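You operate a simulated robot arm through the tools that you are given. There is no shell and no other tool.

Carry out the task below with a simulated robot arm. There is one attempt and no reset: what you move stays moved.

JOB
Feed once to bring the loop to the roll card's last loop, then draw 3 and feed 2.
Fine: last, turn the length switch to 7.

The check looks at the end state, three seconds after you hand in, the way a careful person would. Anything else that was tipped, shoved, dropped, spilled or broken makes it a failure.

ROBOT AND FRAMES
A 7-joint arm with a two-finger parallel gripper, fixed in place. Base frame: the origin is on the floor under the middle of its stand, x ahead of it, y to its left, z up; the work surface is at about z = 0.952. Units: m, degrees, N and s.
With the tool pointing down near the work surface it reaches from about 0.1 to 0.62 m from the base axis. Its first joint turns from -66.0 to 66.0 degrees. Payload 1.57 kg.
The TCP is the grasp point between the finger pads, 0.03 m short of the fingertips. In the tool frame z runs along the fingers and y along their closing line. Largest opening 0.08 m; finger width 0.017, thickness 0.012; the body of the gripper, 0.04 by 0.082 m, starts 0.08 m behind the TCP.
Orientation is told as [roll, pitch, yaw] about the base's x, y, z axes, in that order, counted from this pose: with the fingers straight down and closing along the base's y, the tool's x points along the base's -x, its y along +y and its z along -z.

CONTROLS
- The arm moves only by the tool send_rows. Its argument "increments" is a list of rows, each an object (a shift or turn left out is 0, a gripper value left out holds the last) with "travel": the shift along the tool's x, y, z in m, a list of three; "rotation": the turn, a rotation vector about the tool's x, y, z in degrees, a list of three; "gripper": the closure, from 0 (fully open) to 1 (shut). In form: [{"travel": [tx, ty, tz], "rotation": [ax, ay, az], "gripper": gripper}, ...]. A call has 1 to 20 rows; each row is the pose to reach, as a shift and turn from the pose commanded when the call began, along the tool's axes at that moment. A row lasts 0.2 s, in which the tool goes at most 0.05 m and 8.6 degrees; a call with a longer step from one row to the next is refused whole, and so is a gripper value outside its range. A pose out of reach is approached as far as the arm can. The call stops where the force on the tool passes 40 N (or 10 N more than at its start, if that is more) or the arm is blocked; 0.2 s more then pass. The fingers move at their own pace (about 0.072 m/s each) and stop on an object; they squeeze with about 43 N. The grip force told is the motor's: it shows also when the fingers shut on nothing. Time passes only in rows, and 0.2 s behind the last, so rows that repeat a pose let the fingers close. It gives the time, the measured TCP pose, the force on the tool (base axes), the opening and the grip force at its end, in the units of the frame above (readings bear some noise), with the torque about the TCP (base axes, N m) and any sound that the robot's microphone picked up, and new pictures: "show" is both (left out), scene, wrist or none.
- Cameras (640 x 400 px; columns grow to the right, rows downward): "scene" is fixed at [0.0217, 0.4211, 1.466]; the picture's right is [-0.94, -0.35, 0.00], its down [-0.09, 0.24, -0.97] and it looks along [0.34, -0.90, -0.26] (base axes); focal length 340 px, centre (320, 200). "wrist" rides on the gripper at [0.072, -0.007, -0.122] in the tool frame; the picture's right is [0.09, 1.00, 0.00], its down [-0.84, 0.08, -0.54] and it looks along [-0.54, 0.05, 0.84] (tool axes); focal length 238 px, centre (320, 200). There is no depth. A picture from a camera that has moved, and an enlarged one, comes with that camera's place and axes in the base frame and with its lens. The place of the scene camera against the robot may be out by one fixed shift of up to 0.025 m in any direction.
- inspect(camera, box): a new picture of the part [left, top, right, bottom] of that camera's present view, enlarged. It takes no simulated time.
- close_job(): hands the job in; it is judged then, once.

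Places have to be worked out from the pictures, the camera data and where the tool is seen. Open the gripper and draw the arm clear of the work before you hand the job in, unless the task says otherwise.

The tools are called as name(argument=value, ...) on one line, values as JSON. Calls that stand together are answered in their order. send_rows: Moves the arm, as the interface text tells. Its arguments: {"type":"object","properties":{"increments":{"type":"array","items":{"type":"object","properties":{"travel":{"type":"array","items":{"type":"number"}},"rotation":{"type":"array","items":{"type":"number"}},"gripper":{"type":"number"}}}},"show":{"type":"string","enum":["both","scene","wrist","none"]}},"required":["increments"]} The other tools are called the same way: inspect (camera, box) takes an enlarged picture of a part of a camera's view; close_job () hands the job in.

At the start:

```text
t: 0.0
tool_pos: [0.2164, -0.233, 1.296]
tcp_rot: [0.0, 0.1, -0.1]
wrist_force: [0.7, 0.2, -0.2]
ft_torque: [0.01, -0.01, 0.02]
grip_width: 0.08
grasp_force: 0.1
```

scene: 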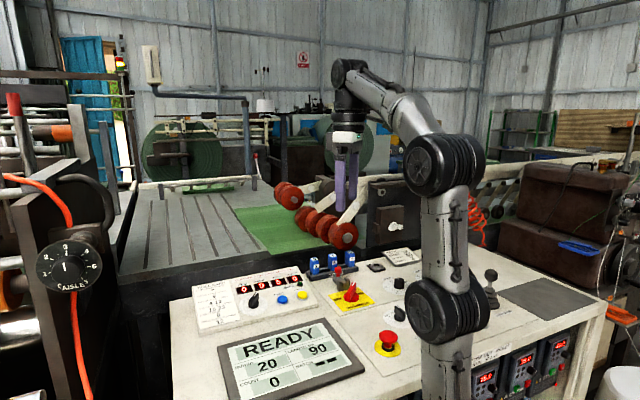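
wrist: 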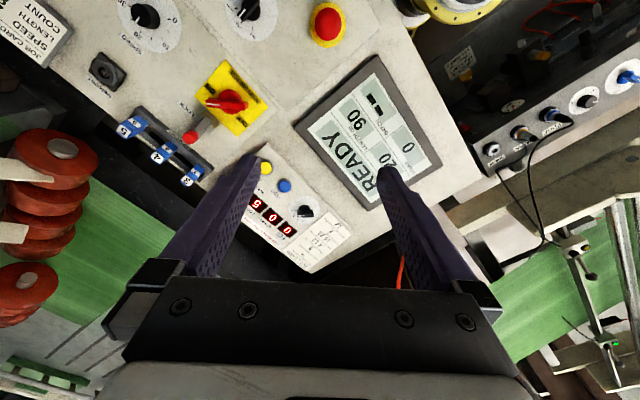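

I'll first take enlarged looks at the panel and its parts to read the labels before any movement.

inspect(camera="scene", box=[180, 240, 420, 390])

inspect(camera="wrist", box=[220, 100, 460, 280])

inspect(camera="wrist", box=[0, 0, 280, 200])

inspect(camera="scene", box=[340, 180, 520, 340])

inspect(camera="scene", box=[0, 180, 160, 330])

```text
2.67 times, centred on (300, 315) of scene
camera zoom: at [0.0217, 0.4211, 1.466], right [-0.94, -0.35, 0.0], down [-0.09, 0.24, -0.97], along [0.34, -0.9, -0.26], focal length 906 px, centre (373, -107)
```

zoom: 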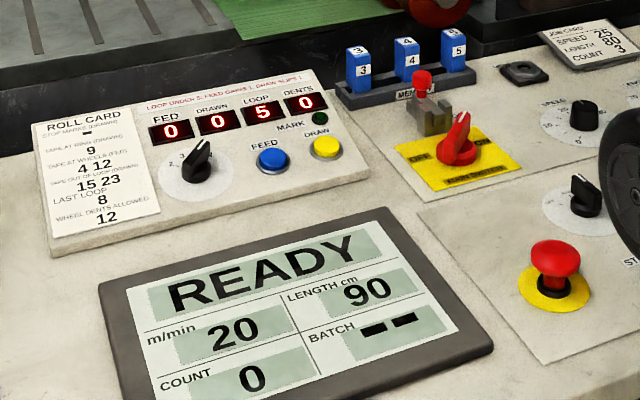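

```text
2.22 times, centred on (340, 190) of wrist
camera zoom: at [0.1449, -0.2392, 1.4172], right [-0.09, 1.0, 0.0], down [0.84, 0.08, 0.54], along [0.54, 0.05, -0.84], focal length 530 px, centre (276, 222)
```

zoom: 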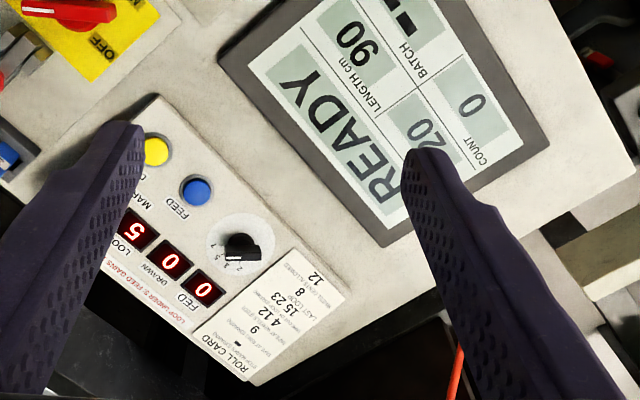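

```text
2.00 times, centred on (140, 100) of wrist
camera zoom: at [0.1449, -0.2392, 1.4172], right [-0.09, 1.0, 0.0], down [0.84, 0.08, 0.54], along [0.54, 0.05, -0.84], focal length 477 px, centre (680, 400)
```

zoom: 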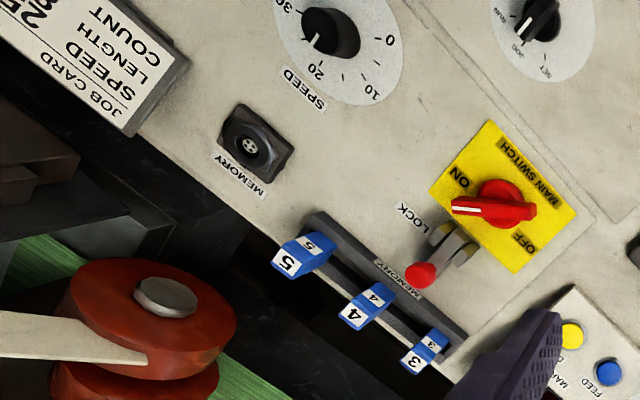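

```text
2.50 times, centred on (430, 260) of scene
camera zoom: at [0.0217, 0.4211, 1.466], right [-0.94, -0.35, 0.0], down [-0.09, 0.24, -0.97], along [0.34, -0.9, -0.26], focal length 849 px, centre (45, 50)
```

zoom: 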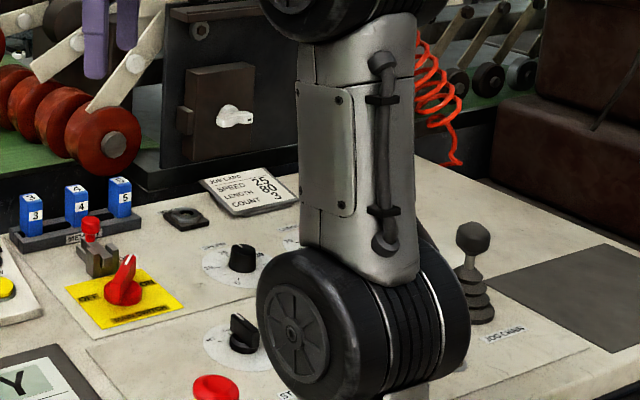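

```text
2.67 times, centred on (80, 255) of scene
camera zoom: at [0.0217, 0.4211, 1.466], right [-0.94, -0.35, 0.0], down [-0.09, 0.24, -0.97], along [0.34, -0.9, -0.26], focal length 906 px, centre (960, 53)
```

zoom: 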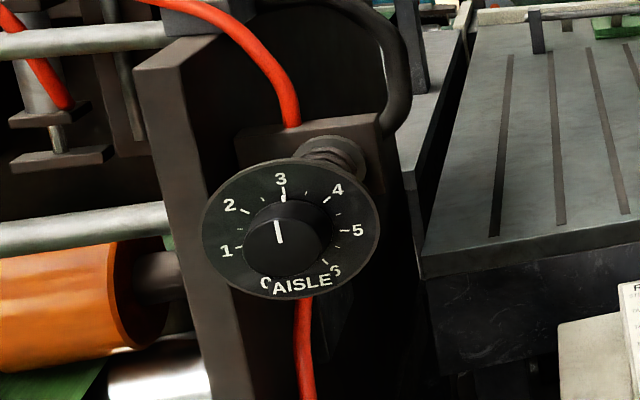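

I'll read the small red text, the card and the length switch dial more closely from both cameras.

inspect(camera="scene", box=[190, 265, 320, 340])

inspect(camera="scene", box=[230, 262, 310, 312])

inspect(camera="wrist", box=[245, 180, 360, 275])

inspect(camera="wrist", box=[285, 190, 335, 230])

inspect(camera="scene", box=[235, 285, 275, 315])

```text
4.92 times, centred on (255, 302) of scene
camera zoom: at [0.0217, 0.4211, 1.466], right [-0.94, -0.35, 0.0], down [-0.09, 0.24, -0.97], along [0.34, -0.9, -0.26], focal length 1672 px, centre (640, -305)
```

zoom: 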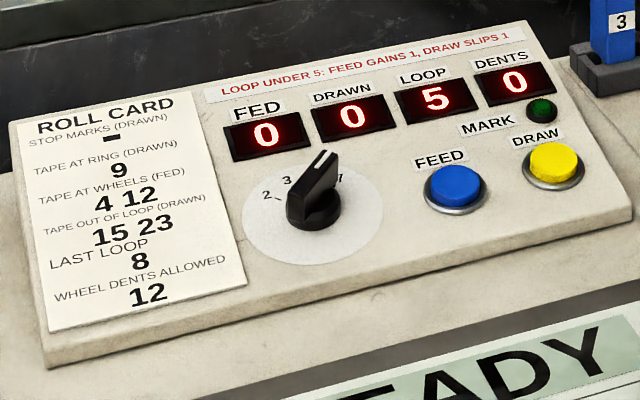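

```text
8.00 times, centred on (270, 287) of scene
camera zoom: at [0.0217, 0.4211, 1.466], right [-0.94, -0.35, 0.0], down [-0.09, 0.24, -0.97], along [0.34, -0.9, -0.26], focal length 2717 px, centre (720, -496)
```

zoom: 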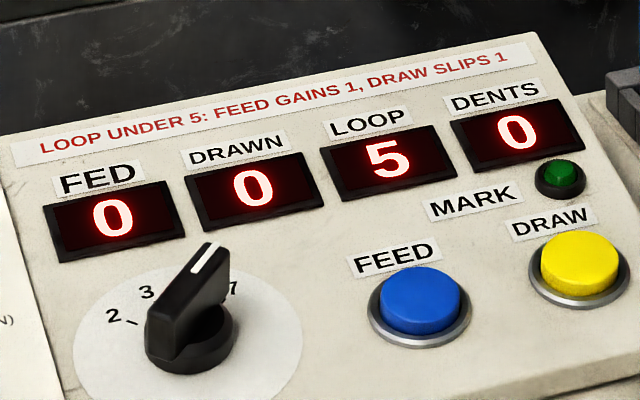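

```text
4.21 times, centred on (302, 228) of wrist
camera zoom: at [0.1449, -0.2392, 1.4172], right [-0.09, 1.0, 0.0], down [0.84, 0.08, 0.54], along [0.54, 0.05, -0.84], focal length 1004 px, centre (394, 84)
```

zoom: 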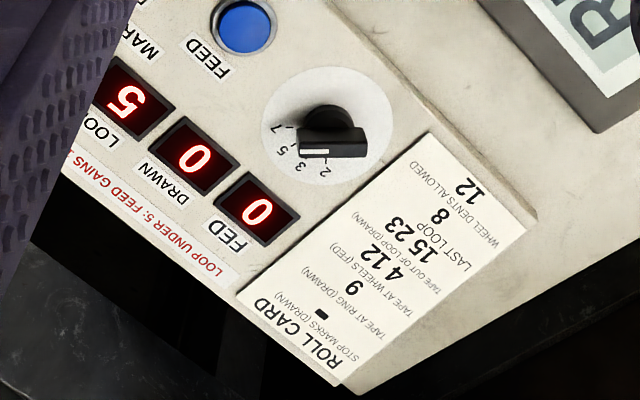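

```text
10.00 times, centred on (310, 210) of wrist
camera zoom: at [0.1449, -0.2392, 1.4172], right [-0.09, 1.0, 0.0], down [0.84, 0.08, 0.54], along [0.54, 0.05, -0.84], focal length 2384 px, centre (420, 100)
```

zoom: 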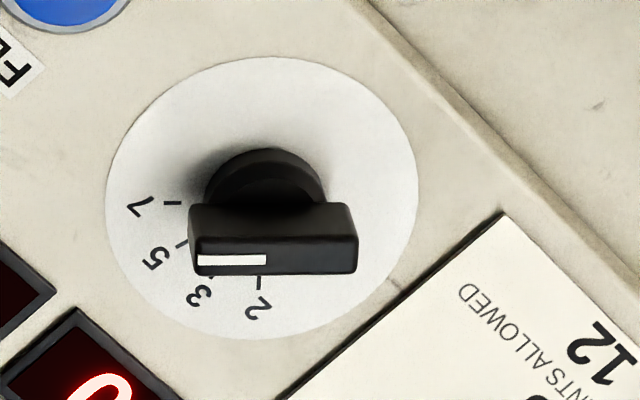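

```text
13.33 times, centred on (255, 300) of scene
camera zoom: at [0.0217, 0.4211, 1.466], right [-0.94, -0.35, 0.0], down [-0.09, 0.24, -0.97], along [0.34, -0.9, -0.26], focal length 4528 px, centre (1187, -1133)
```

zoom: 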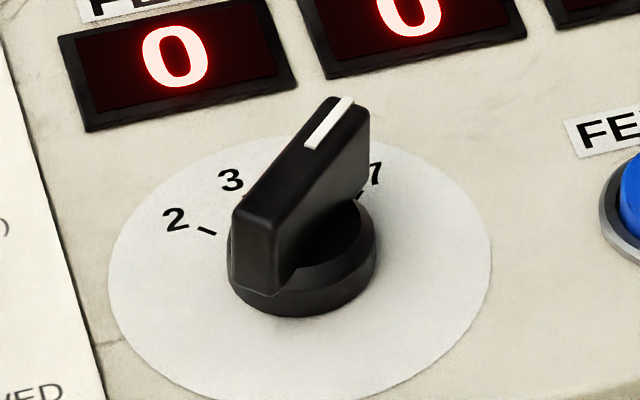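

The card's last loop is 8 and the loop now shows 5, so the first feed has to be 3. Drawing 3 should then give 5 and feeding 2 should give 7, neither of which starts below 5. The switch seems to sit at 7, with its positions at 2, 3, 5 and 7 and the knob near (0.46, -0.25). I'll move the open gripper above it for a closer view.

send_rows(increments=[{"travel": [-0.03, -0.001, 0.018]}, {"travel": [-0.06, -0.003, 0.036]}, {"travel": [-0.09, -0.005, 0.054]}, {"travel": [-0.12, -0.007, 0.072]}, {"travel": [-0.15, -0.008, 0.09]}, {"travel": [-0.18, -0.01, 0.108]}, {"travel": [-0.21, -0.012, 0.126]}, {"travel": [-0.244, -0.013, 0.14]}, {"travel": [-0.244, -0.013, 0.14]}])

```text
t: 2.0
tool_pos: [0.4603, -0.2456, 1.1557]
tcp_rot: [0.0, 0.0, -0.1]
wrist_force: [0.3, 0.7, -0.9]
ft_torque: [-0.01, -0.01, 0.01]
grip_width: 0.0801
grasp_force: 0.0
camera wrist: at [0.389, -0.2515, 1.2778], right [-0.09, 1.0, 0.0], down [0.84, 0.08, 0.54], along [0.54, 0.05, -0.84], focal length 238 px, centre (320, 200)
```

scene: 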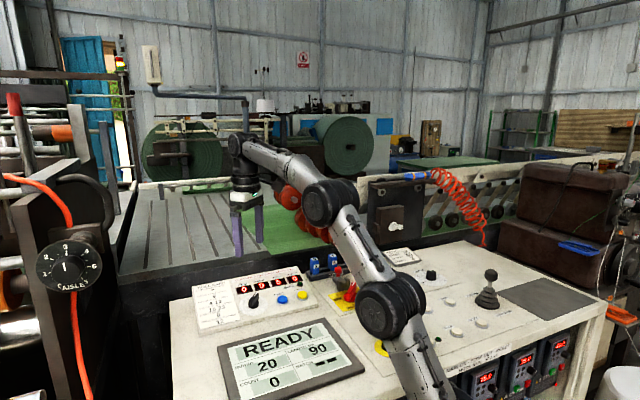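
wrist: 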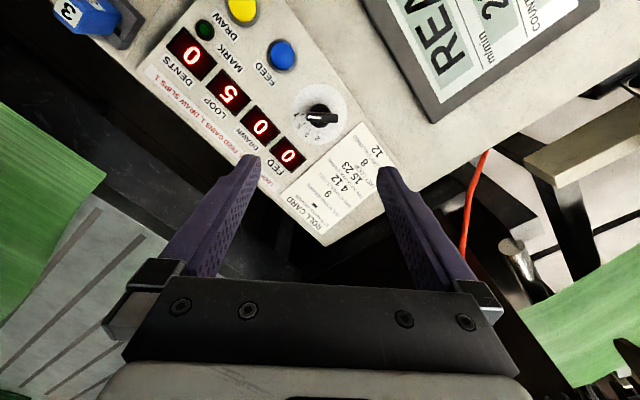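

inspect(camera="wrist", box=[280, 70, 360, 160])

inspect(camera="scene", box=[180, 180, 340, 330])

inspect(camera="wrist", box=[150, 0, 400, 160])

```text
4.44 times, centred on (320, 115) of wrist
camera zoom: at [0.389, -0.2515, 1.2778], right [-0.09, 1.0, 0.0], down [0.84, 0.08, 0.54], along [0.54, 0.05, -0.84], focal length 1059 px, centre (320, 578)
```

zoom: 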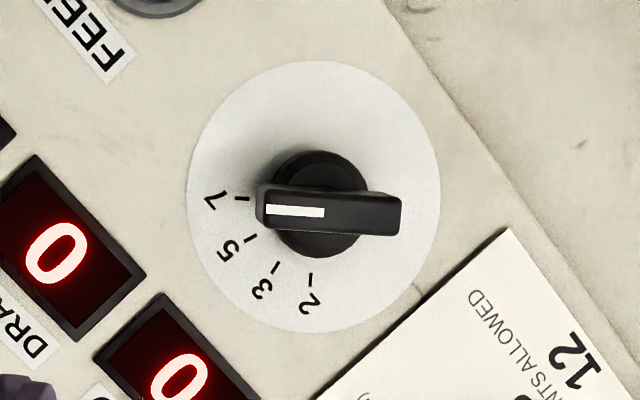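

```text
2.67 times, centred on (260, 255) of scene
camera zoom: at [0.0217, 0.4211, 1.466], right [-0.94, -0.35, 0.0], down [-0.09, 0.24, -0.97], along [0.34, -0.9, -0.26], focal length 906 px, centre (480, 53)
```

zoom: 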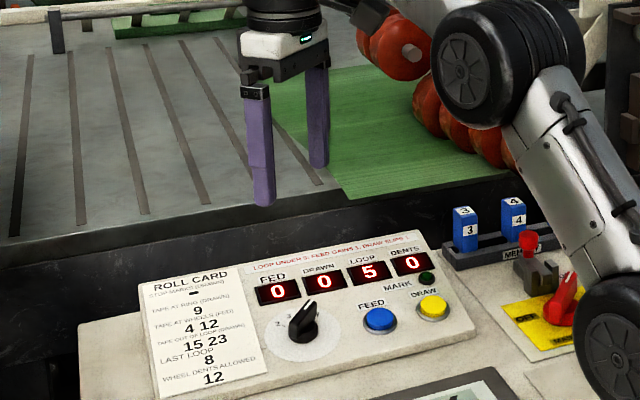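

```text
2.50 times, centred on (275, 80) of wrist
camera zoom: at [0.389, -0.2515, 1.2778], right [-0.09, 1.0, 0.0], down [0.84, 0.08, 0.54], along [0.54, 0.05, -0.84], focal length 596 px, centre (432, 500)
```

zoom: 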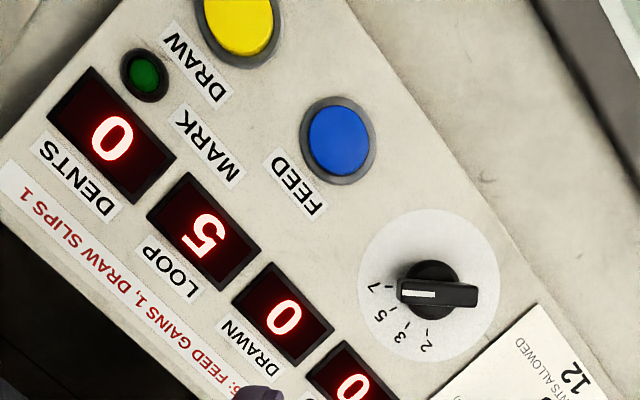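

The two wrist views triangulate the knob axis to about (0.460, -0.246), with the dial face at z ≈ 0.973 and the bar top at ≈ 1.0. The panel is turned 45°, so the detents lie at about -90° (7), -60° (5), -30° (3) and 0° (2), and the bar is at 7. I'll turn the gripper to yaw -90 and lower it to z ≈ 1.07.

send_rows(increments=[{"travel": [0, 0, 0.007], "rotation": [0, 0, 8.2]}, {"travel": [0, 0, 0.014], "rotation": [0, 0, 16.4]}, {"travel": [0, 0, 0.021], "rotation": [0, 0, 24.6]}, {"travel": [0, 0, 0.028], "rotation": [0, 0, 32.8]}, {"travel": [0, 0, 0.035], "rotation": [0, 0, 41.0]}, {"travel": [0, 0, 0.042], "rotation": [0, 0, 49.2]}, {"travel": [0, 0, 0.049], "rotation": [0, 0, 57.4]}, {"travel": [0, 0, 0.056], "rotation": [0, 0, 65.6]}, {"travel": [0, 0, 0.063], "rotation": [0, 0, 73.8]}, {"travel": [0, 0, 0.075], "rotation": [0, 0, 82.0]}, {"travel": [0, 0, 0.085], "rotation": [0, 0, 90.0]}, {"travel": [0, 0, 0.085], "rotation": [0, 0, 90.0]}])

```text
t: 4.6
tool_pos: [0.4594, -0.2454, 1.0702]
tcp_rot: [-0.1, 0.0, -90.1]
wrist_force: [0.5, 0.6, 0.3]
ft_torque: [0.0, 0.0, 0.02]
grip_width: 0.0801
grasp_force: 0.1
camera wrist: at [0.4546, -0.1736, 1.1925], right [1.0, 0.09, 0.0], down [0.08, -0.84, 0.54], along [0.05, -0.54, -0.84], focal length 238 px, centre (320, 200)
```

scene: 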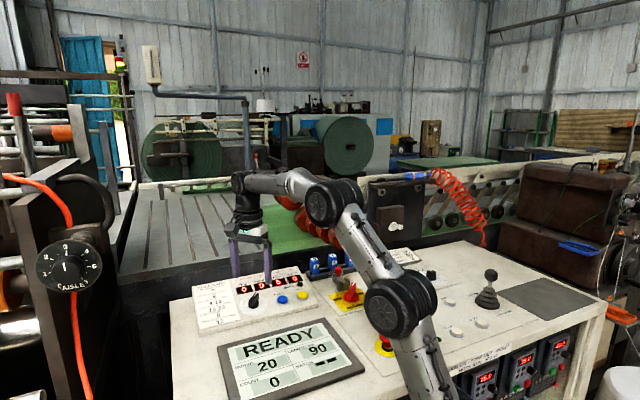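
wrist: 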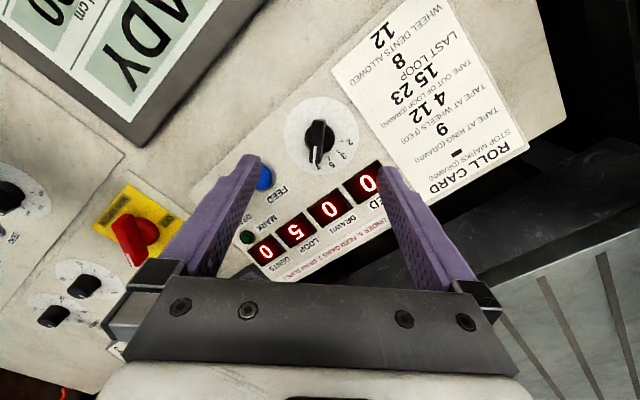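

inspect(camera="wrist", box=[270, 85, 370, 185])

inspect(camera="scene", box=[215, 230, 315, 320])

```text
4.00 times, centred on (320, 135) of wrist
camera zoom: at [0.4546, -0.1736, 1.1925], right [1.0, 0.09, 0.0], down [0.08, -0.84, 0.54], along [0.05, -0.54, -0.84], focal length 953 px, centre (320, 460)
```

zoom: 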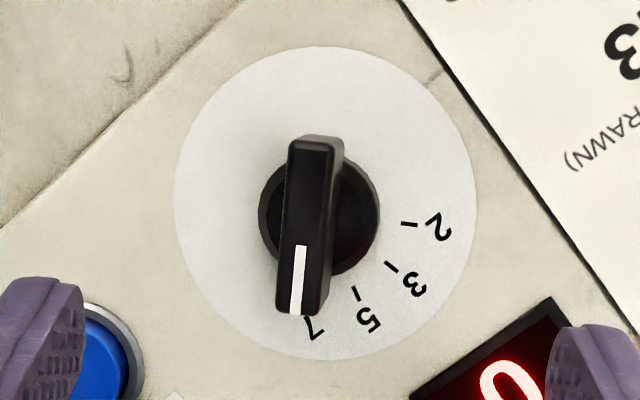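

```text
4.44 times, centred on (265, 275) of scene
camera zoom: at [0.0217, 0.4211, 1.466], right [-0.94, -0.35, 0.0], down [-0.09, 0.24, -0.97], along [0.34, -0.9, -0.26], focal length 1509 px, centre (564, -133)
```

zoom: 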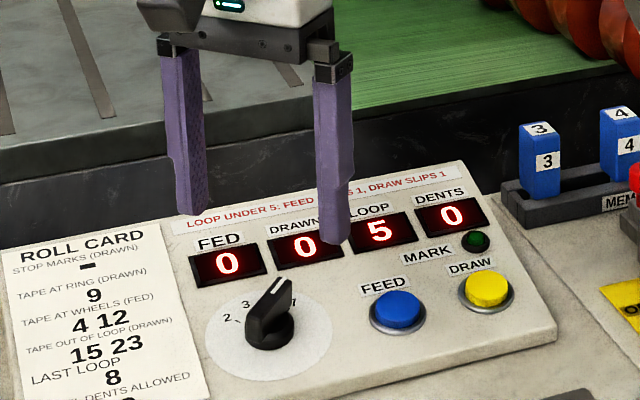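

The wrist views show that the knob axis is not vertical: the disc centre and bar top shift sideways against each other. That puts the panel at roughly a 13° slope toward the operator side (-x, +y), with the disc centre near (0.4615, -0.246, 0.970). I'll tilt the tool to match, hover about 85 mm along the knob axis and half-close the fingers.

send_rows(increments=[{"travel": [0.0043, -0.0038, 0.003], "rotation": [-3.06, -3.06, 0], "gripper": 0.5}, {"travel": [0.0086, -0.0076, 0.008], "rotation": [-6.1, -6.1, 0], "gripper": 0.5}, {"travel": [0.0129, -0.0114, 0.0174], "rotation": [-9.19, -9.19, 0], "gripper": 0.5}, {"travel": [0.0129, -0.0114, 0.0174], "rotation": [-9.19, -9.19, 0], "gripper": 0.5}])

```text
t: 5.6
tool_pos: [0.4495, -0.2338, 1.0528]
tcp_rot: [9.3, -9.2, -90.9]
wrist_force: [-0.4, -0.3, -0.2]
ft_torque: [0.02, -0.04, -0.01]
grip_width: 0.0401
grasp_force: 0.1
camera wrist: at [0.4244, -0.1423, 1.159], right [0.98, 0.1, 0.14], down [-0.02, -0.74, 0.67], along [0.18, -0.67, -0.72], focal length 238 px, centre (320, 200)
```

scene: 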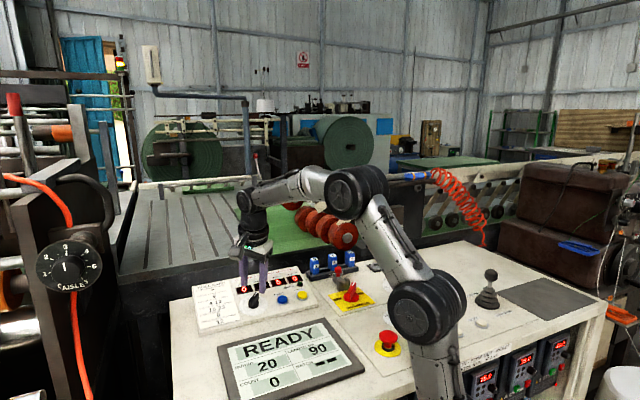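
wrist: 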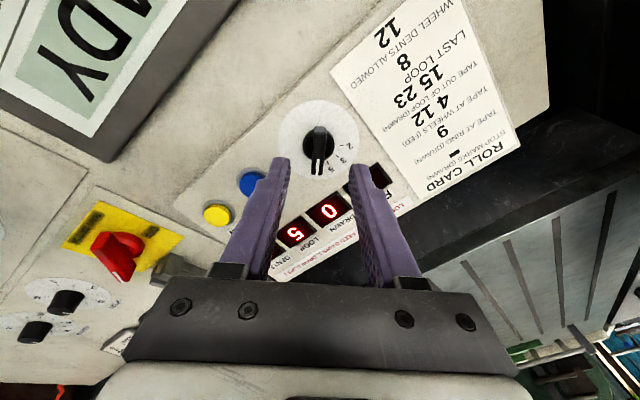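

inspect(camera="wrist", box=[260, 90, 380, 190])

inspect(camera="scene", box=[200, 220, 320, 320])

```text
4.00 times, centred on (320, 140) of wrist
camera zoom: at [0.4244, -0.1423, 1.159], right [0.98, 0.1, 0.14], down [-0.02, -0.74, 0.67], along [0.18, -0.67, -0.72], focal length 953 px, centre (320, 440)
```

zoom: 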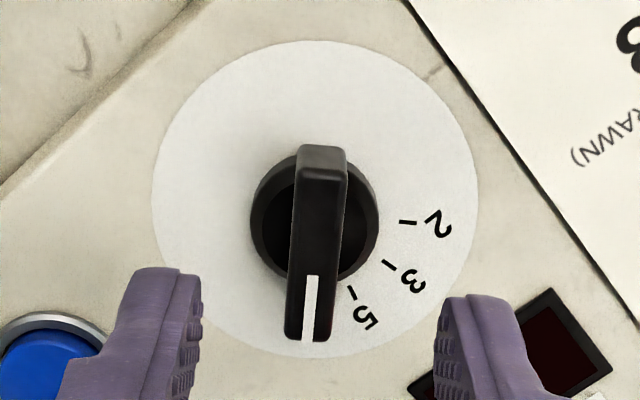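

```text
4.00 times, centred on (260, 270) of scene
camera zoom: at [0.0217, 0.4211, 1.466], right [-0.94, -0.35, 0.0], down [-0.09, 0.24, -0.97], along [0.34, -0.9, -0.26], focal length 1358 px, centre (560, -80)
```

zoom: 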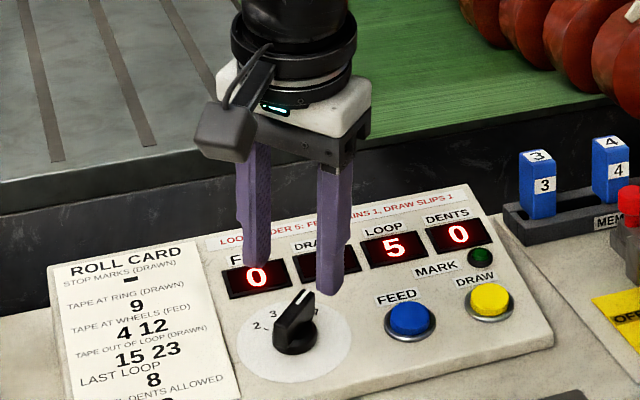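

The knob axis now lines up with the tool: disc, base and bar share the same column, about 1.4 mm toward tool -y. I'll shift by that and go down 44 mm along the tool axis to straddle the bar with the fingers still half open.

send_rows(increments=[{"travel": [0, -0.0014, 0.012], "gripper": 0.5}, {"travel": [0, -0.0014, 0.024], "gripper": 0.5}, {"travel": [0, -0.0014, 0.036], "gripper": 0.5}, {"travel": [0, -0.0014, 0.044], "gripper": 0.5}, {"travel": [0, -0.0014, 0.044], "gripper": 0.5}])

inspect(camera="wrist", box=[250, 100, 390, 210])

inspect(camera="scene", box=[210, 240, 310, 320])

```text
t: 6.8
tool_pos: [0.4556, -0.2406, 1.01]
tcp_rot: [9.3, -9.2, -90.9]
wrist_force: [0.3, -0.6, 0.7]
ft_torque: [-0.02, 0.0, -0.03]
grip_width: 0.04
grasp_force: 0.2
camera wrist: at [0.4307, -0.1491, 1.1157], right [0.98, 0.1, 0.14], down [-0.02, -0.74, 0.67], along [0.18, -0.67, -0.72], focal length 238 px, centre (320, 200)
```

scene: 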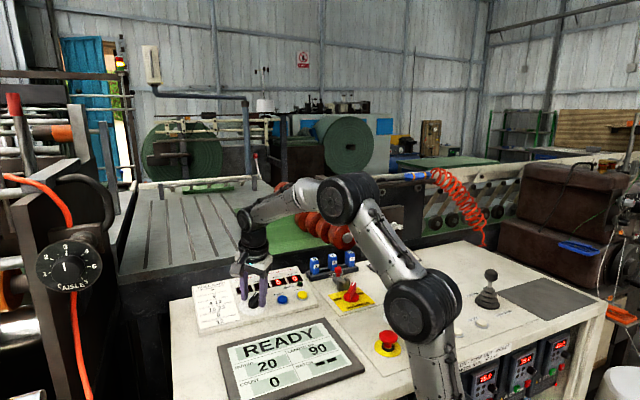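
wrist: 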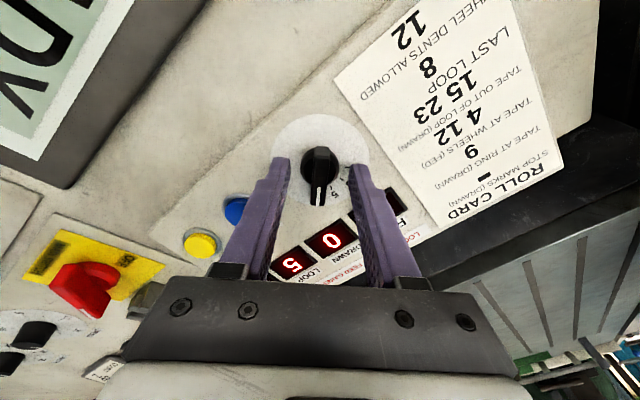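

```text
3.64 times, centred on (320, 155) of wrist
camera zoom: at [0.4307, -0.1491, 1.1157], right [0.98, 0.1, 0.14], down [-0.02, -0.74, 0.67], along [0.18, -0.67, -0.72], focal length 867 px, centre (320, 364)
```

zoom: 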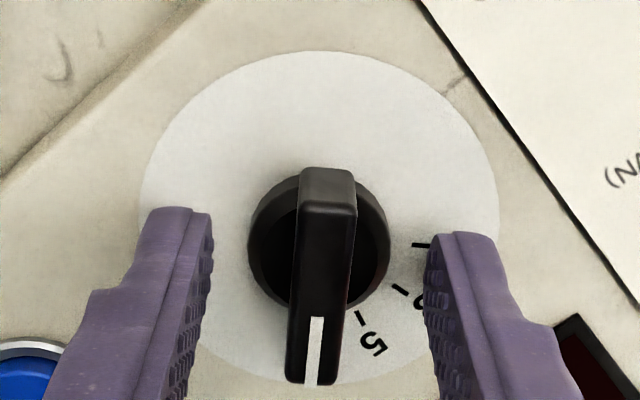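

```text
5.00 times, centred on (260, 280) of scene
camera zoom: at [0.0217, 0.4211, 1.466], right [-0.94, -0.35, 0.0], down [-0.09, 0.24, -0.97], along [0.34, -0.9, -0.26], focal length 1698 px, centre (620, -200)
```

zoom: 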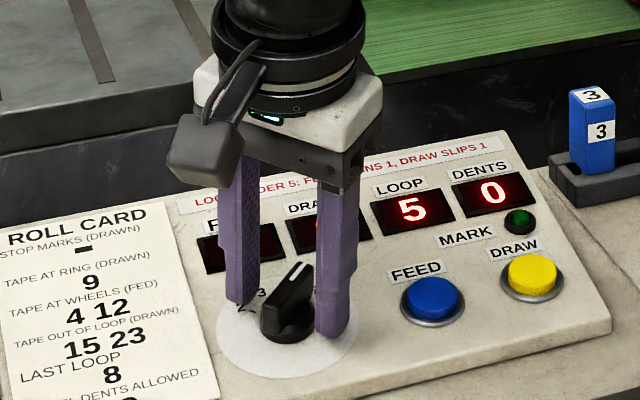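

The fingers straddle the bar and sit centred on it. I'll close the grip and hold to see how it settles.

send_rows(increments=[{"travel": [0, 0, 0], "gripper": 0.8}, {"travel": [0, 0, 0], "gripper": 1.0}, {"travel": [0, 0, 0], "gripper": 1.0}, {"travel": [0, 0, 0], "gripper": 1.0}])

inspect(camera="wrist", box=[250, 100, 390, 210])

```text
t: 7.8
tool_pos: [0.456, -0.2388, 1.011]
tcp_rot: [9.2, -9.2, -90.7]
wrist_force: [-2.2, -0.7, -1.3]
ft_torque: [-0.08, 0.02, -0.03]
grip_width: 0.0277
grasp_force: 37.5
camera wrist: at [0.4305, -0.1491, 1.1158], right [0.98, 0.1, 0.14], down [-0.02, -0.74, 0.67], along [0.18, -0.67, -0.73], focal length 238 px, centre (320, 200)
```

scene: 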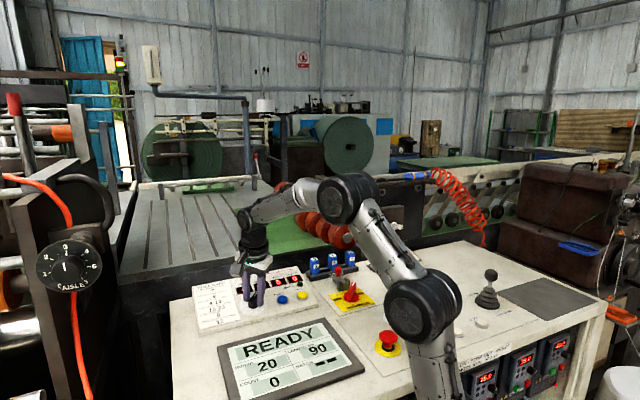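
wrist: 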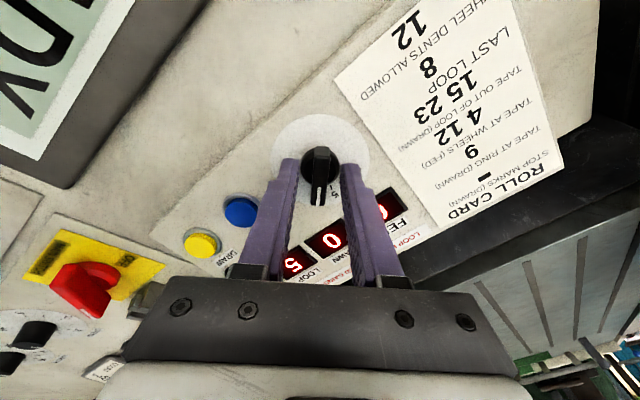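

```text
3.64 times, centred on (320, 155) of wrist
camera zoom: at [0.4305, -0.1491, 1.1158], right [0.98, 0.1, 0.14], down [-0.02, -0.74, 0.67], along [0.18, -0.67, -0.73], focal length 867 px, centre (320, 364)
```

zoom: 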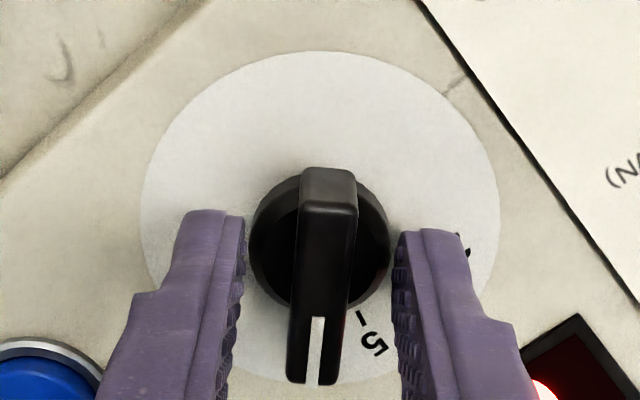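

The grip stopped at 27.7 mm, so the fingers are on the round base of the knob rather than the bar. I'll open, rise 6 mm and close again on the bar alone.

send_rows(increments=[{"travel": [0, 0, 0], "gripper": 0.5}, {"travel": [0, 0, 0], "gripper": 0.5}, {"travel": [0, 0, -0.006], "gripper": 0.5}, {"travel": [0, 0, -0.006], "gripper": 0.8}, {"travel": [0, 0, -0.006], "gripper": 1.0}, {"travel": [0, 0, -0.006], "gripper": 1.0}, {"travel": [0, 0, -0.006], "gripper": 1.0}])

inspect(camera="wrist", box=[250, 100, 390, 210])

inspect(camera="scene", box=[210, 240, 310, 320])

```text
t: 9.4
tool_pos: [0.4546, -0.2386, 1.0153]
tcp_rot: [9.3, -9.3, -90.8]
wrist_force: [1.6, 0.5, 0.0]
ft_torque: [0.09, -0.03, 0.01]
grip_width: 0.0098
grasp_force: 28.3
camera wrist: at [0.4293, -0.1482, 1.1218], right [0.98, 0.1, 0.14], down [-0.02, -0.74, 0.67], along [0.18, -0.67, -0.72], focal length 238 px, centre (320, 200)
```

scene: 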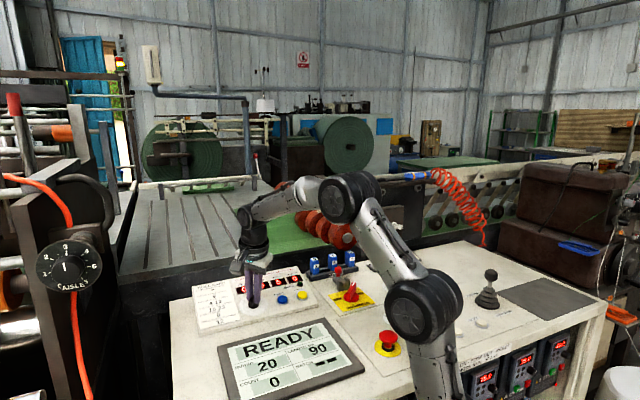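
wrist: 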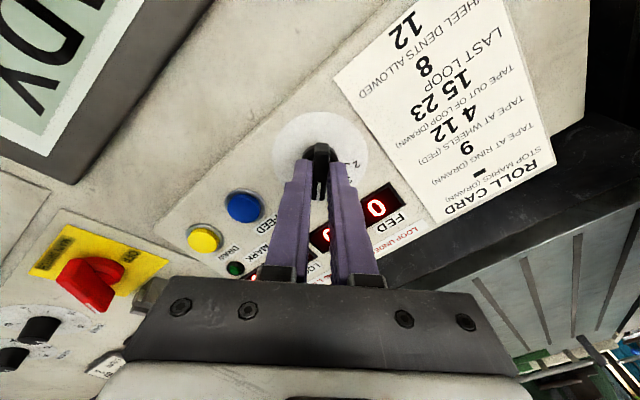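

```text
3.64 times, centred on (320, 155) of wrist
camera zoom: at [0.4293, -0.1482, 1.1218], right [0.98, 0.1, 0.14], down [-0.02, -0.74, 0.67], along [0.18, -0.67, -0.72], focal length 867 px, centre (320, 364)
```

zoom: 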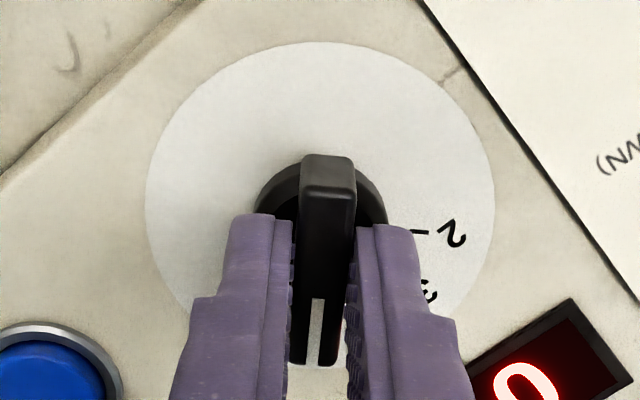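

```text
5.00 times, centred on (260, 280) of scene
camera zoom: at [0.0218, 0.4211, 1.466], right [-0.94, -0.35, 0.0], down [-0.09, 0.24, -0.97], along [0.34, -0.9, -0.26], focal length 1698 px, centre (620, -200)
```

zoom: 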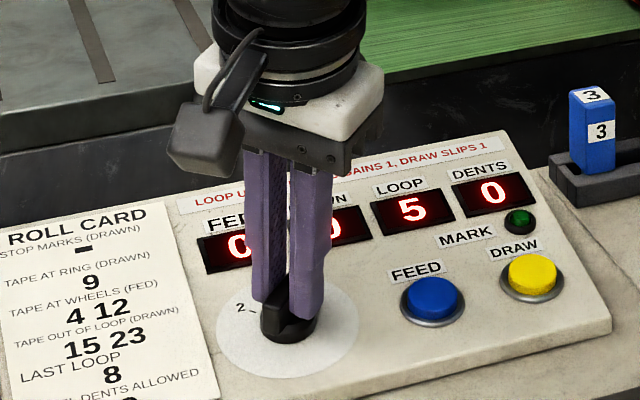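

The grip is now 9.8 mm wide and on the bar. I'll turn it -60° about the tool axis (counter-clockwise seen from above), from 7 past 5 to 3.

send_rows(increments=[{"rotation": [0, 0, -6], "gripper": 1.0}, {"rotation": [0, 0, -12]}, {"rotation": [0, 0, -18]}, {"rotation": [0, 0, -24]}, {"rotation": [0, 0, -30]}, {"rotation": [0, 0, -36]}, {"rotation": [0, 0, -42]}, {"rotation": [0, 0, -48]}, {"rotation": [0, 0, -54]}, {"rotation": [0, 0, -60]}, {"rotation": [0, 0, -60]}])

inspect(camera="wrist", box=[250, 90, 390, 210])

inspect(camera="scene", box=[210, 240, 310, 320])

```text
t: 11.8
tool_pos: [0.4532, -0.24, 1.015]
tcp_rot: [-3.6, -12.5, -29.5]
wrist_force: [-3.6, 3.0, -2.3]
ft_torque: [-0.15, -0.25, -0.02]
grip_width: 0.0099
grasp_force: 28.1
camera wrist: at [0.3705, -0.1906, 1.1193], right [0.42, 0.9, -0.08], down [0.66, -0.25, 0.7], along [0.62, -0.35, -0.71], focal length 238 px, centre (320, 200)
```

scene: 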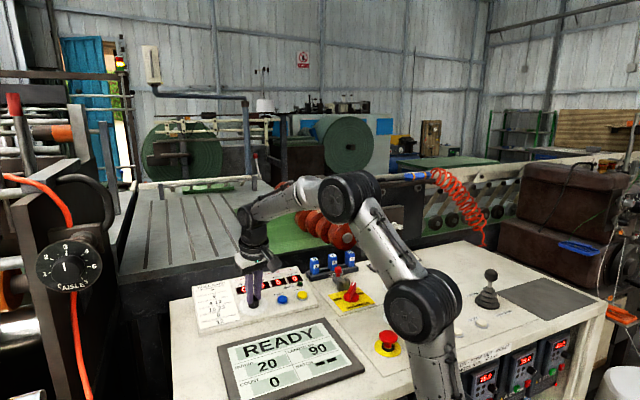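
wrist: 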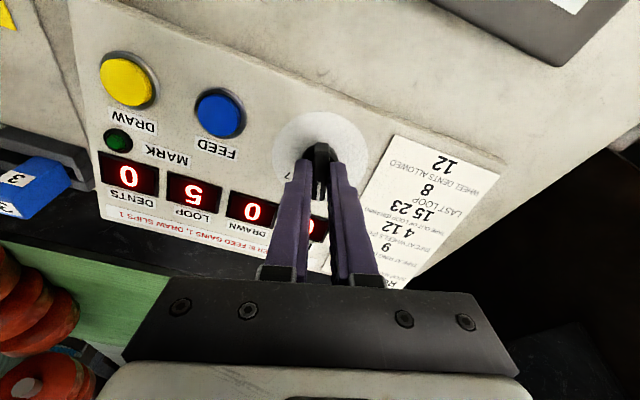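

```text
3.33 times, centred on (320, 150) of wrist
camera zoom: at [0.3705, -0.1906, 1.1193], right [0.42, 0.9, -0.08], down [0.66, -0.25, 0.7], along [0.62, -0.35, -0.71], focal length 794 px, centre (320, 367)
```

zoom: 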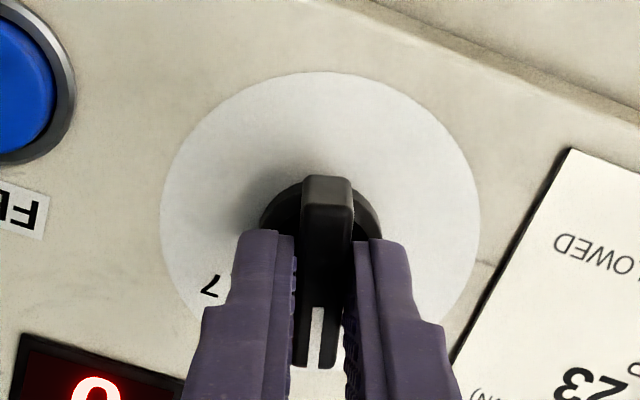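

```text
5.00 times, centred on (260, 280) of scene
camera zoom: at [0.0216, 0.4211, 1.466], right [-0.94, -0.35, 0.0], down [-0.09, 0.24, -0.97], along [0.34, -0.9, -0.26], focal length 1698 px, centre (620, -200)
```

zoom: 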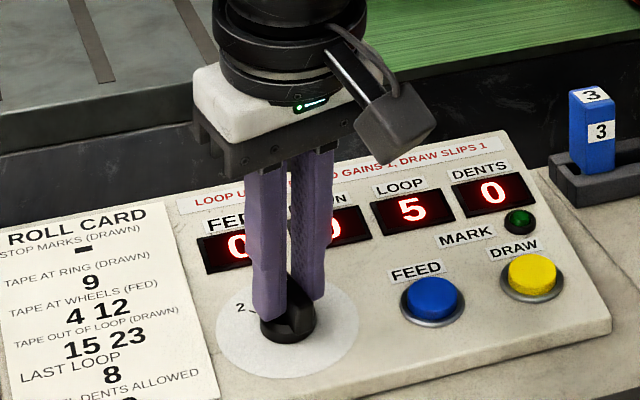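

The bar turned with the gripper without trouble. I'll release it, back off 45 mm along the tool axis and read the pointer.

send_rows(increments=[{"gripper": 0.7}, {"gripper": 0.5}, {"travel": [0, 0, -0.01], "gripper": 0.5}, {"travel": [0, 0, -0.025], "gripper": 0.5}, {"travel": [0, 0, -0.045], "gripper": 0.5}, {"travel": [0, 0, -0.045], "gripper": 0.5}])

inspect(camera="wrist", box=[250, 80, 390, 200])

inspect(camera="scene", box=[210, 240, 310, 320])

```text
t: 13.2
tool_pos: [0.4469, -0.2316, 1.0612]
tcp_rot: [-3.3, -12.6, -29.5]
wrist_force: [0.8, 0.4, -0.3]
ft_torque: [-0.04, 0.01, 0.02]
grip_width: 0.0401
grasp_force: 0.1
camera wrist: at [0.3634, -0.183, 1.1637], right [0.42, 0.9, -0.08], down [0.66, -0.25, 0.71], along [0.62, -0.35, -0.7], focal length 238 px, centre (320, 200)
```

scene: 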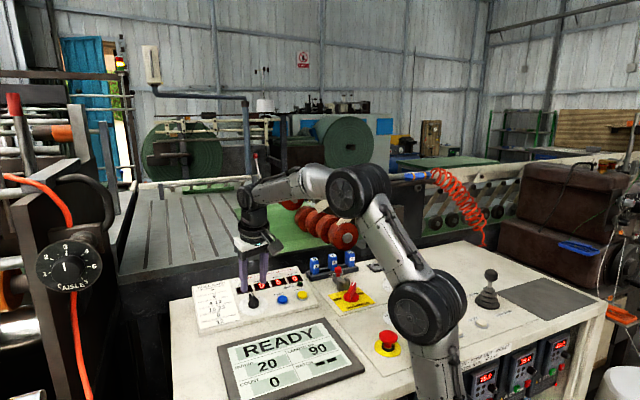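
wrist: 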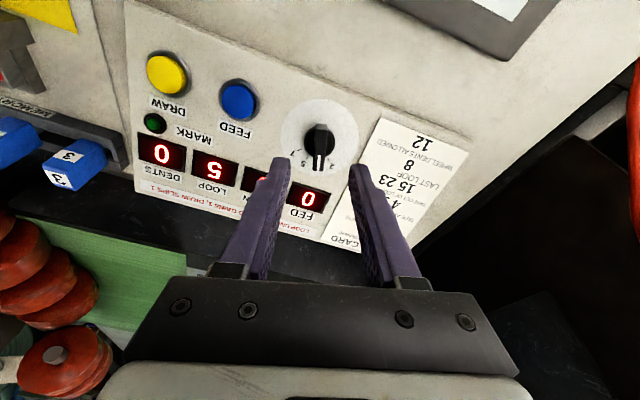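

```text
3.33 times, centred on (320, 140) of wrist
camera zoom: at [0.3634, -0.183, 1.1637], right [0.42, 0.9, -0.08], down [0.66, -0.25, 0.71], along [0.62, -0.35, -0.7], focal length 794 px, centre (320, 400)
```

zoom: 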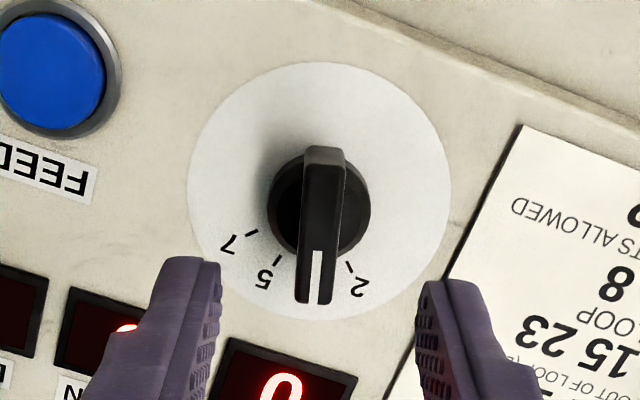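

```text
5.00 times, centred on (260, 280) of scene
camera zoom: at [0.0217, 0.4211, 1.466], right [-0.94, -0.35, 0.0], down [-0.09, 0.24, -0.97], along [0.34, -0.9, -0.26], focal length 1698 px, centre (620, -200)
```

zoom: 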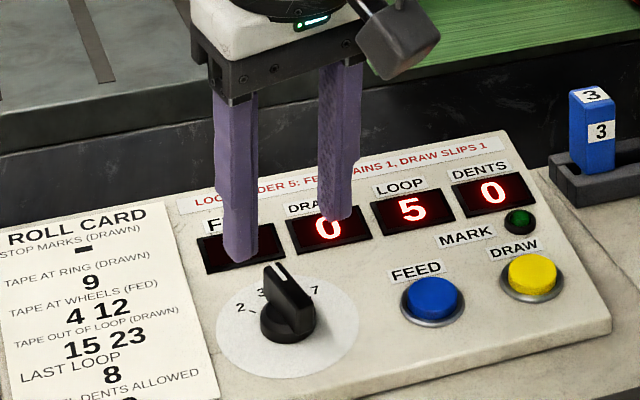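

The pointer now sits at 3, between the visible 5 and 2, and the counters are unchanged. Next I'll look closely at the FEED and DRAW buttons to find their centres.

inspect(camera="wrist", box=[130, 40, 370, 190])

inspect(camera="scene", box=[265, 270, 325, 315])

```text
2.67 times, centred on (250, 115) of wrist
camera zoom: at [0.3634, -0.183, 1.1637], right [0.42, 0.9, -0.08], down [0.66, -0.25, 0.71], along [0.62, -0.35, -0.7], focal length 636 px, centre (507, 427)
```

zoom: 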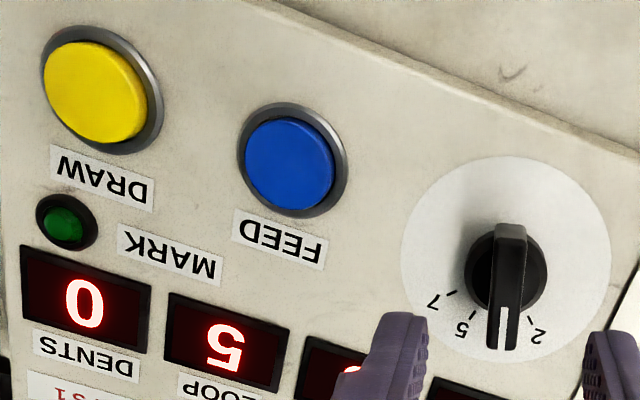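

```text
8.89 times, centred on (295, 292) of scene
camera zoom: at [0.0217, 0.4211, 1.466], right [-0.94, -0.35, 0.0], down [-0.09, 0.24, -0.97], along [0.34, -0.9, -0.26], focal length 3019 px, centre (542, -622)
```

zoom: 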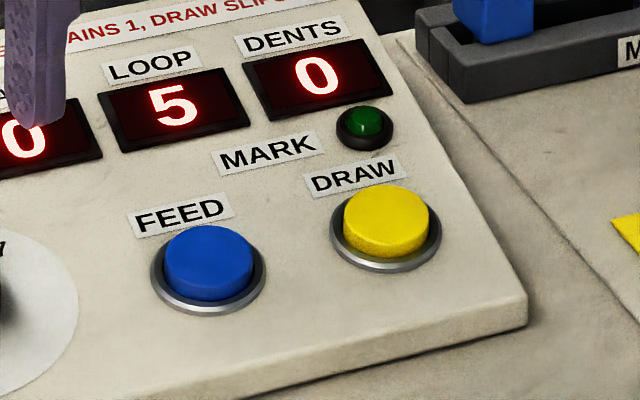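

FEED is about 28.5 mm toward tool +x and 70 mm toward tool -y from here, with the cap top around 8 mm above the panel. I'll shut the fingers, move over it and stop roughly 10 mm above the cap.

send_rows(increments=[{"travel": [0.0095, -0.0235, 0], "gripper": 1.0}, {"travel": [0.019, -0.047, 0], "gripper": 1.0}, {"travel": [0.0285, -0.07, 0], "gripper": 1.0}, {"travel": [0.0285, -0.07, 0.018], "gripper": 1.0}, {"travel": [0.0285, -0.07, 0.034], "gripper": 1.0}, {"travel": [0.0285, -0.07, 0.045], "gripper": 1.0}, {"travel": [0.0285, -0.07, 0.045], "gripper": 1.0}])

inspect(camera="wrist", box=[250, 90, 390, 210])

inspect(camera="scene", box=[230, 230, 330, 310])

```text
t: 14.8
tool_pos: [0.394, -0.2868, 1.0146]
tcp_rot: [-3.5, -12.6, -29.6]
wrist_force: [0.3, -0.7, -0.5]
ft_torque: [0.02, 0.0, -0.01]
grip_width: 0.0002
grasp_force: 21.6
camera wrist: at [0.3109, -0.2377, 1.1183], right [0.42, 0.9, -0.08], down [0.66, -0.25, 0.71], along [0.62, -0.35, -0.7], focal length 238 px, centre (320, 200)
```

scene: 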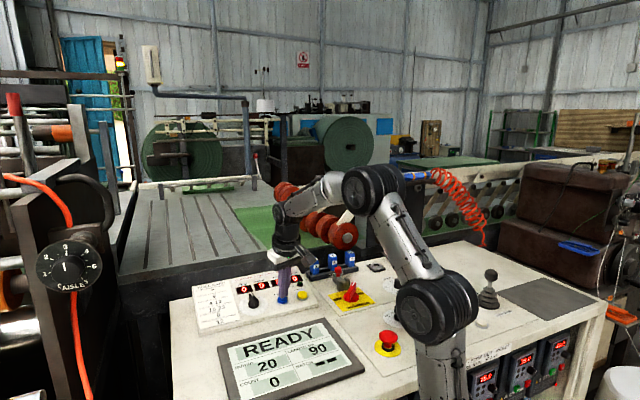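
wrist: 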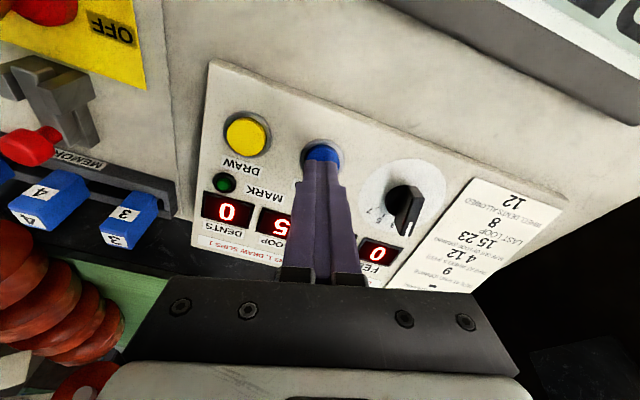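

```text
3.33 times, centred on (320, 150) of wrist
camera zoom: at [0.3109, -0.2377, 1.1183], right [0.42, 0.9, -0.08], down [0.66, -0.25, 0.71], along [0.62, -0.35, -0.7], focal length 794 px, centre (320, 367)
```

zoom: 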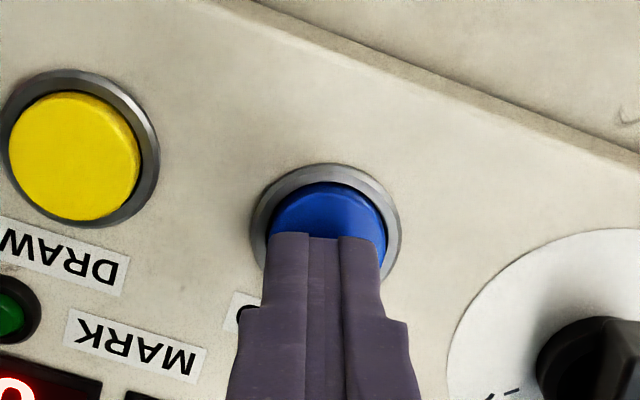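

```text
5.00 times, centred on (280, 270) of scene
camera zoom: at [0.0217, 0.4211, 1.466], right [-0.94, -0.35, 0.0], down [-0.09, 0.24, -0.97], along [0.34, -0.9, -0.26], focal length 1698 px, centre (520, -150)
```

zoom: 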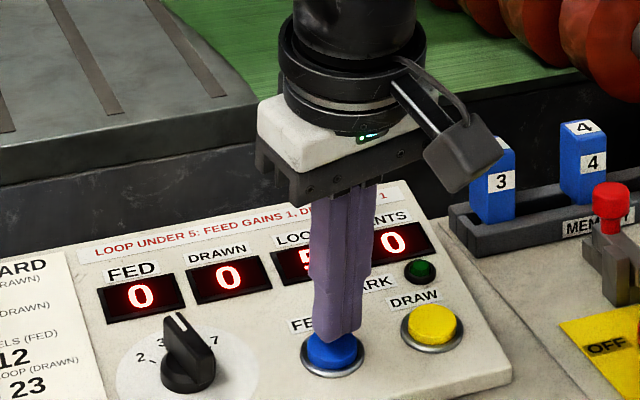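

The closed tips are centred over the blue cap to within about 2 mm and the switch is at 3. I'll press down in small steps to just past contact, lift straight off, and then check the counters.

send_rows(increments=[{"travel": [0.001, 0.001, 0.006], "gripper": 1.0}, {"travel": [0.001, 0.001, 0.009]}, {"travel": [0.001, 0.001, 0.011]}, {"travel": [0.001, 0.001, 0.0125]}, {"travel": [0.001, 0.001, 0.0125]}])

inspect(camera="scene", box=[230, 230, 330, 310])

```text
t: 16.0
tool_pos: [0.3968, -0.2851, 1.0019]
tcp_rot: [-3.4, -12.7, -29.5]
wrist_force: [-3.2, 1.6, 6.8]
ft_torque: [0.0, 0.08, 0.0]
grip_width: 0.0001
grasp_force: 21.6
heard: click
camera wrist: at [0.3126, -0.2378, 1.1056], right [0.42, 0.9, -0.08], down [0.66, -0.25, 0.71], along [0.62, -0.35, -0.7], focal length 238 px, centre (320, 200)
```

scene: 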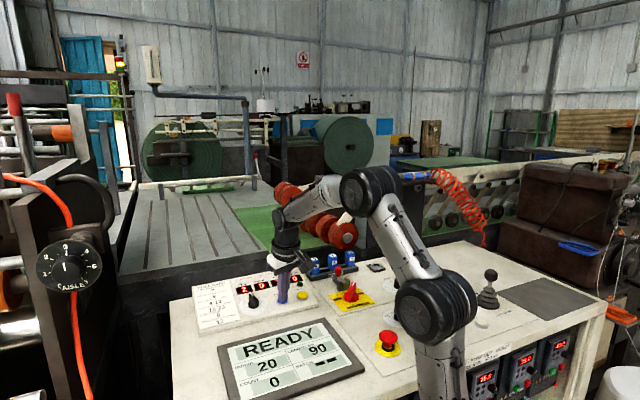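
wrist: 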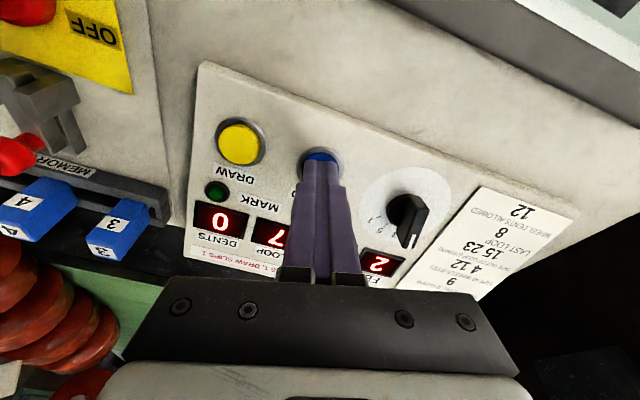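

```text
5.00 times, centred on (280, 270) of scene
camera zoom: at [0.0215, 0.4212, 1.466], right [-0.94, -0.35, 0.0], down [-0.09, 0.24, -0.97], along [0.34, -0.9, -0.26], focal length 1698 px, centre (520, -150)
```

zoom: 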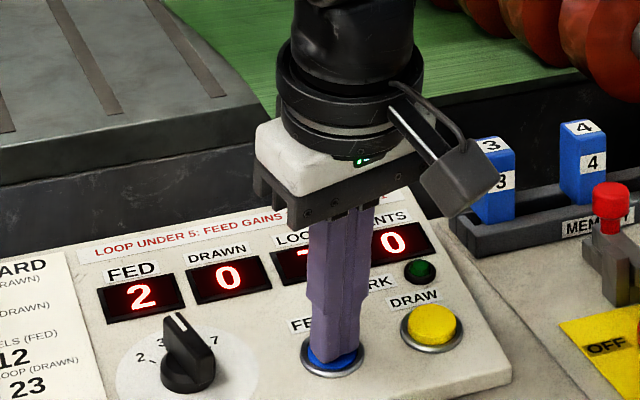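

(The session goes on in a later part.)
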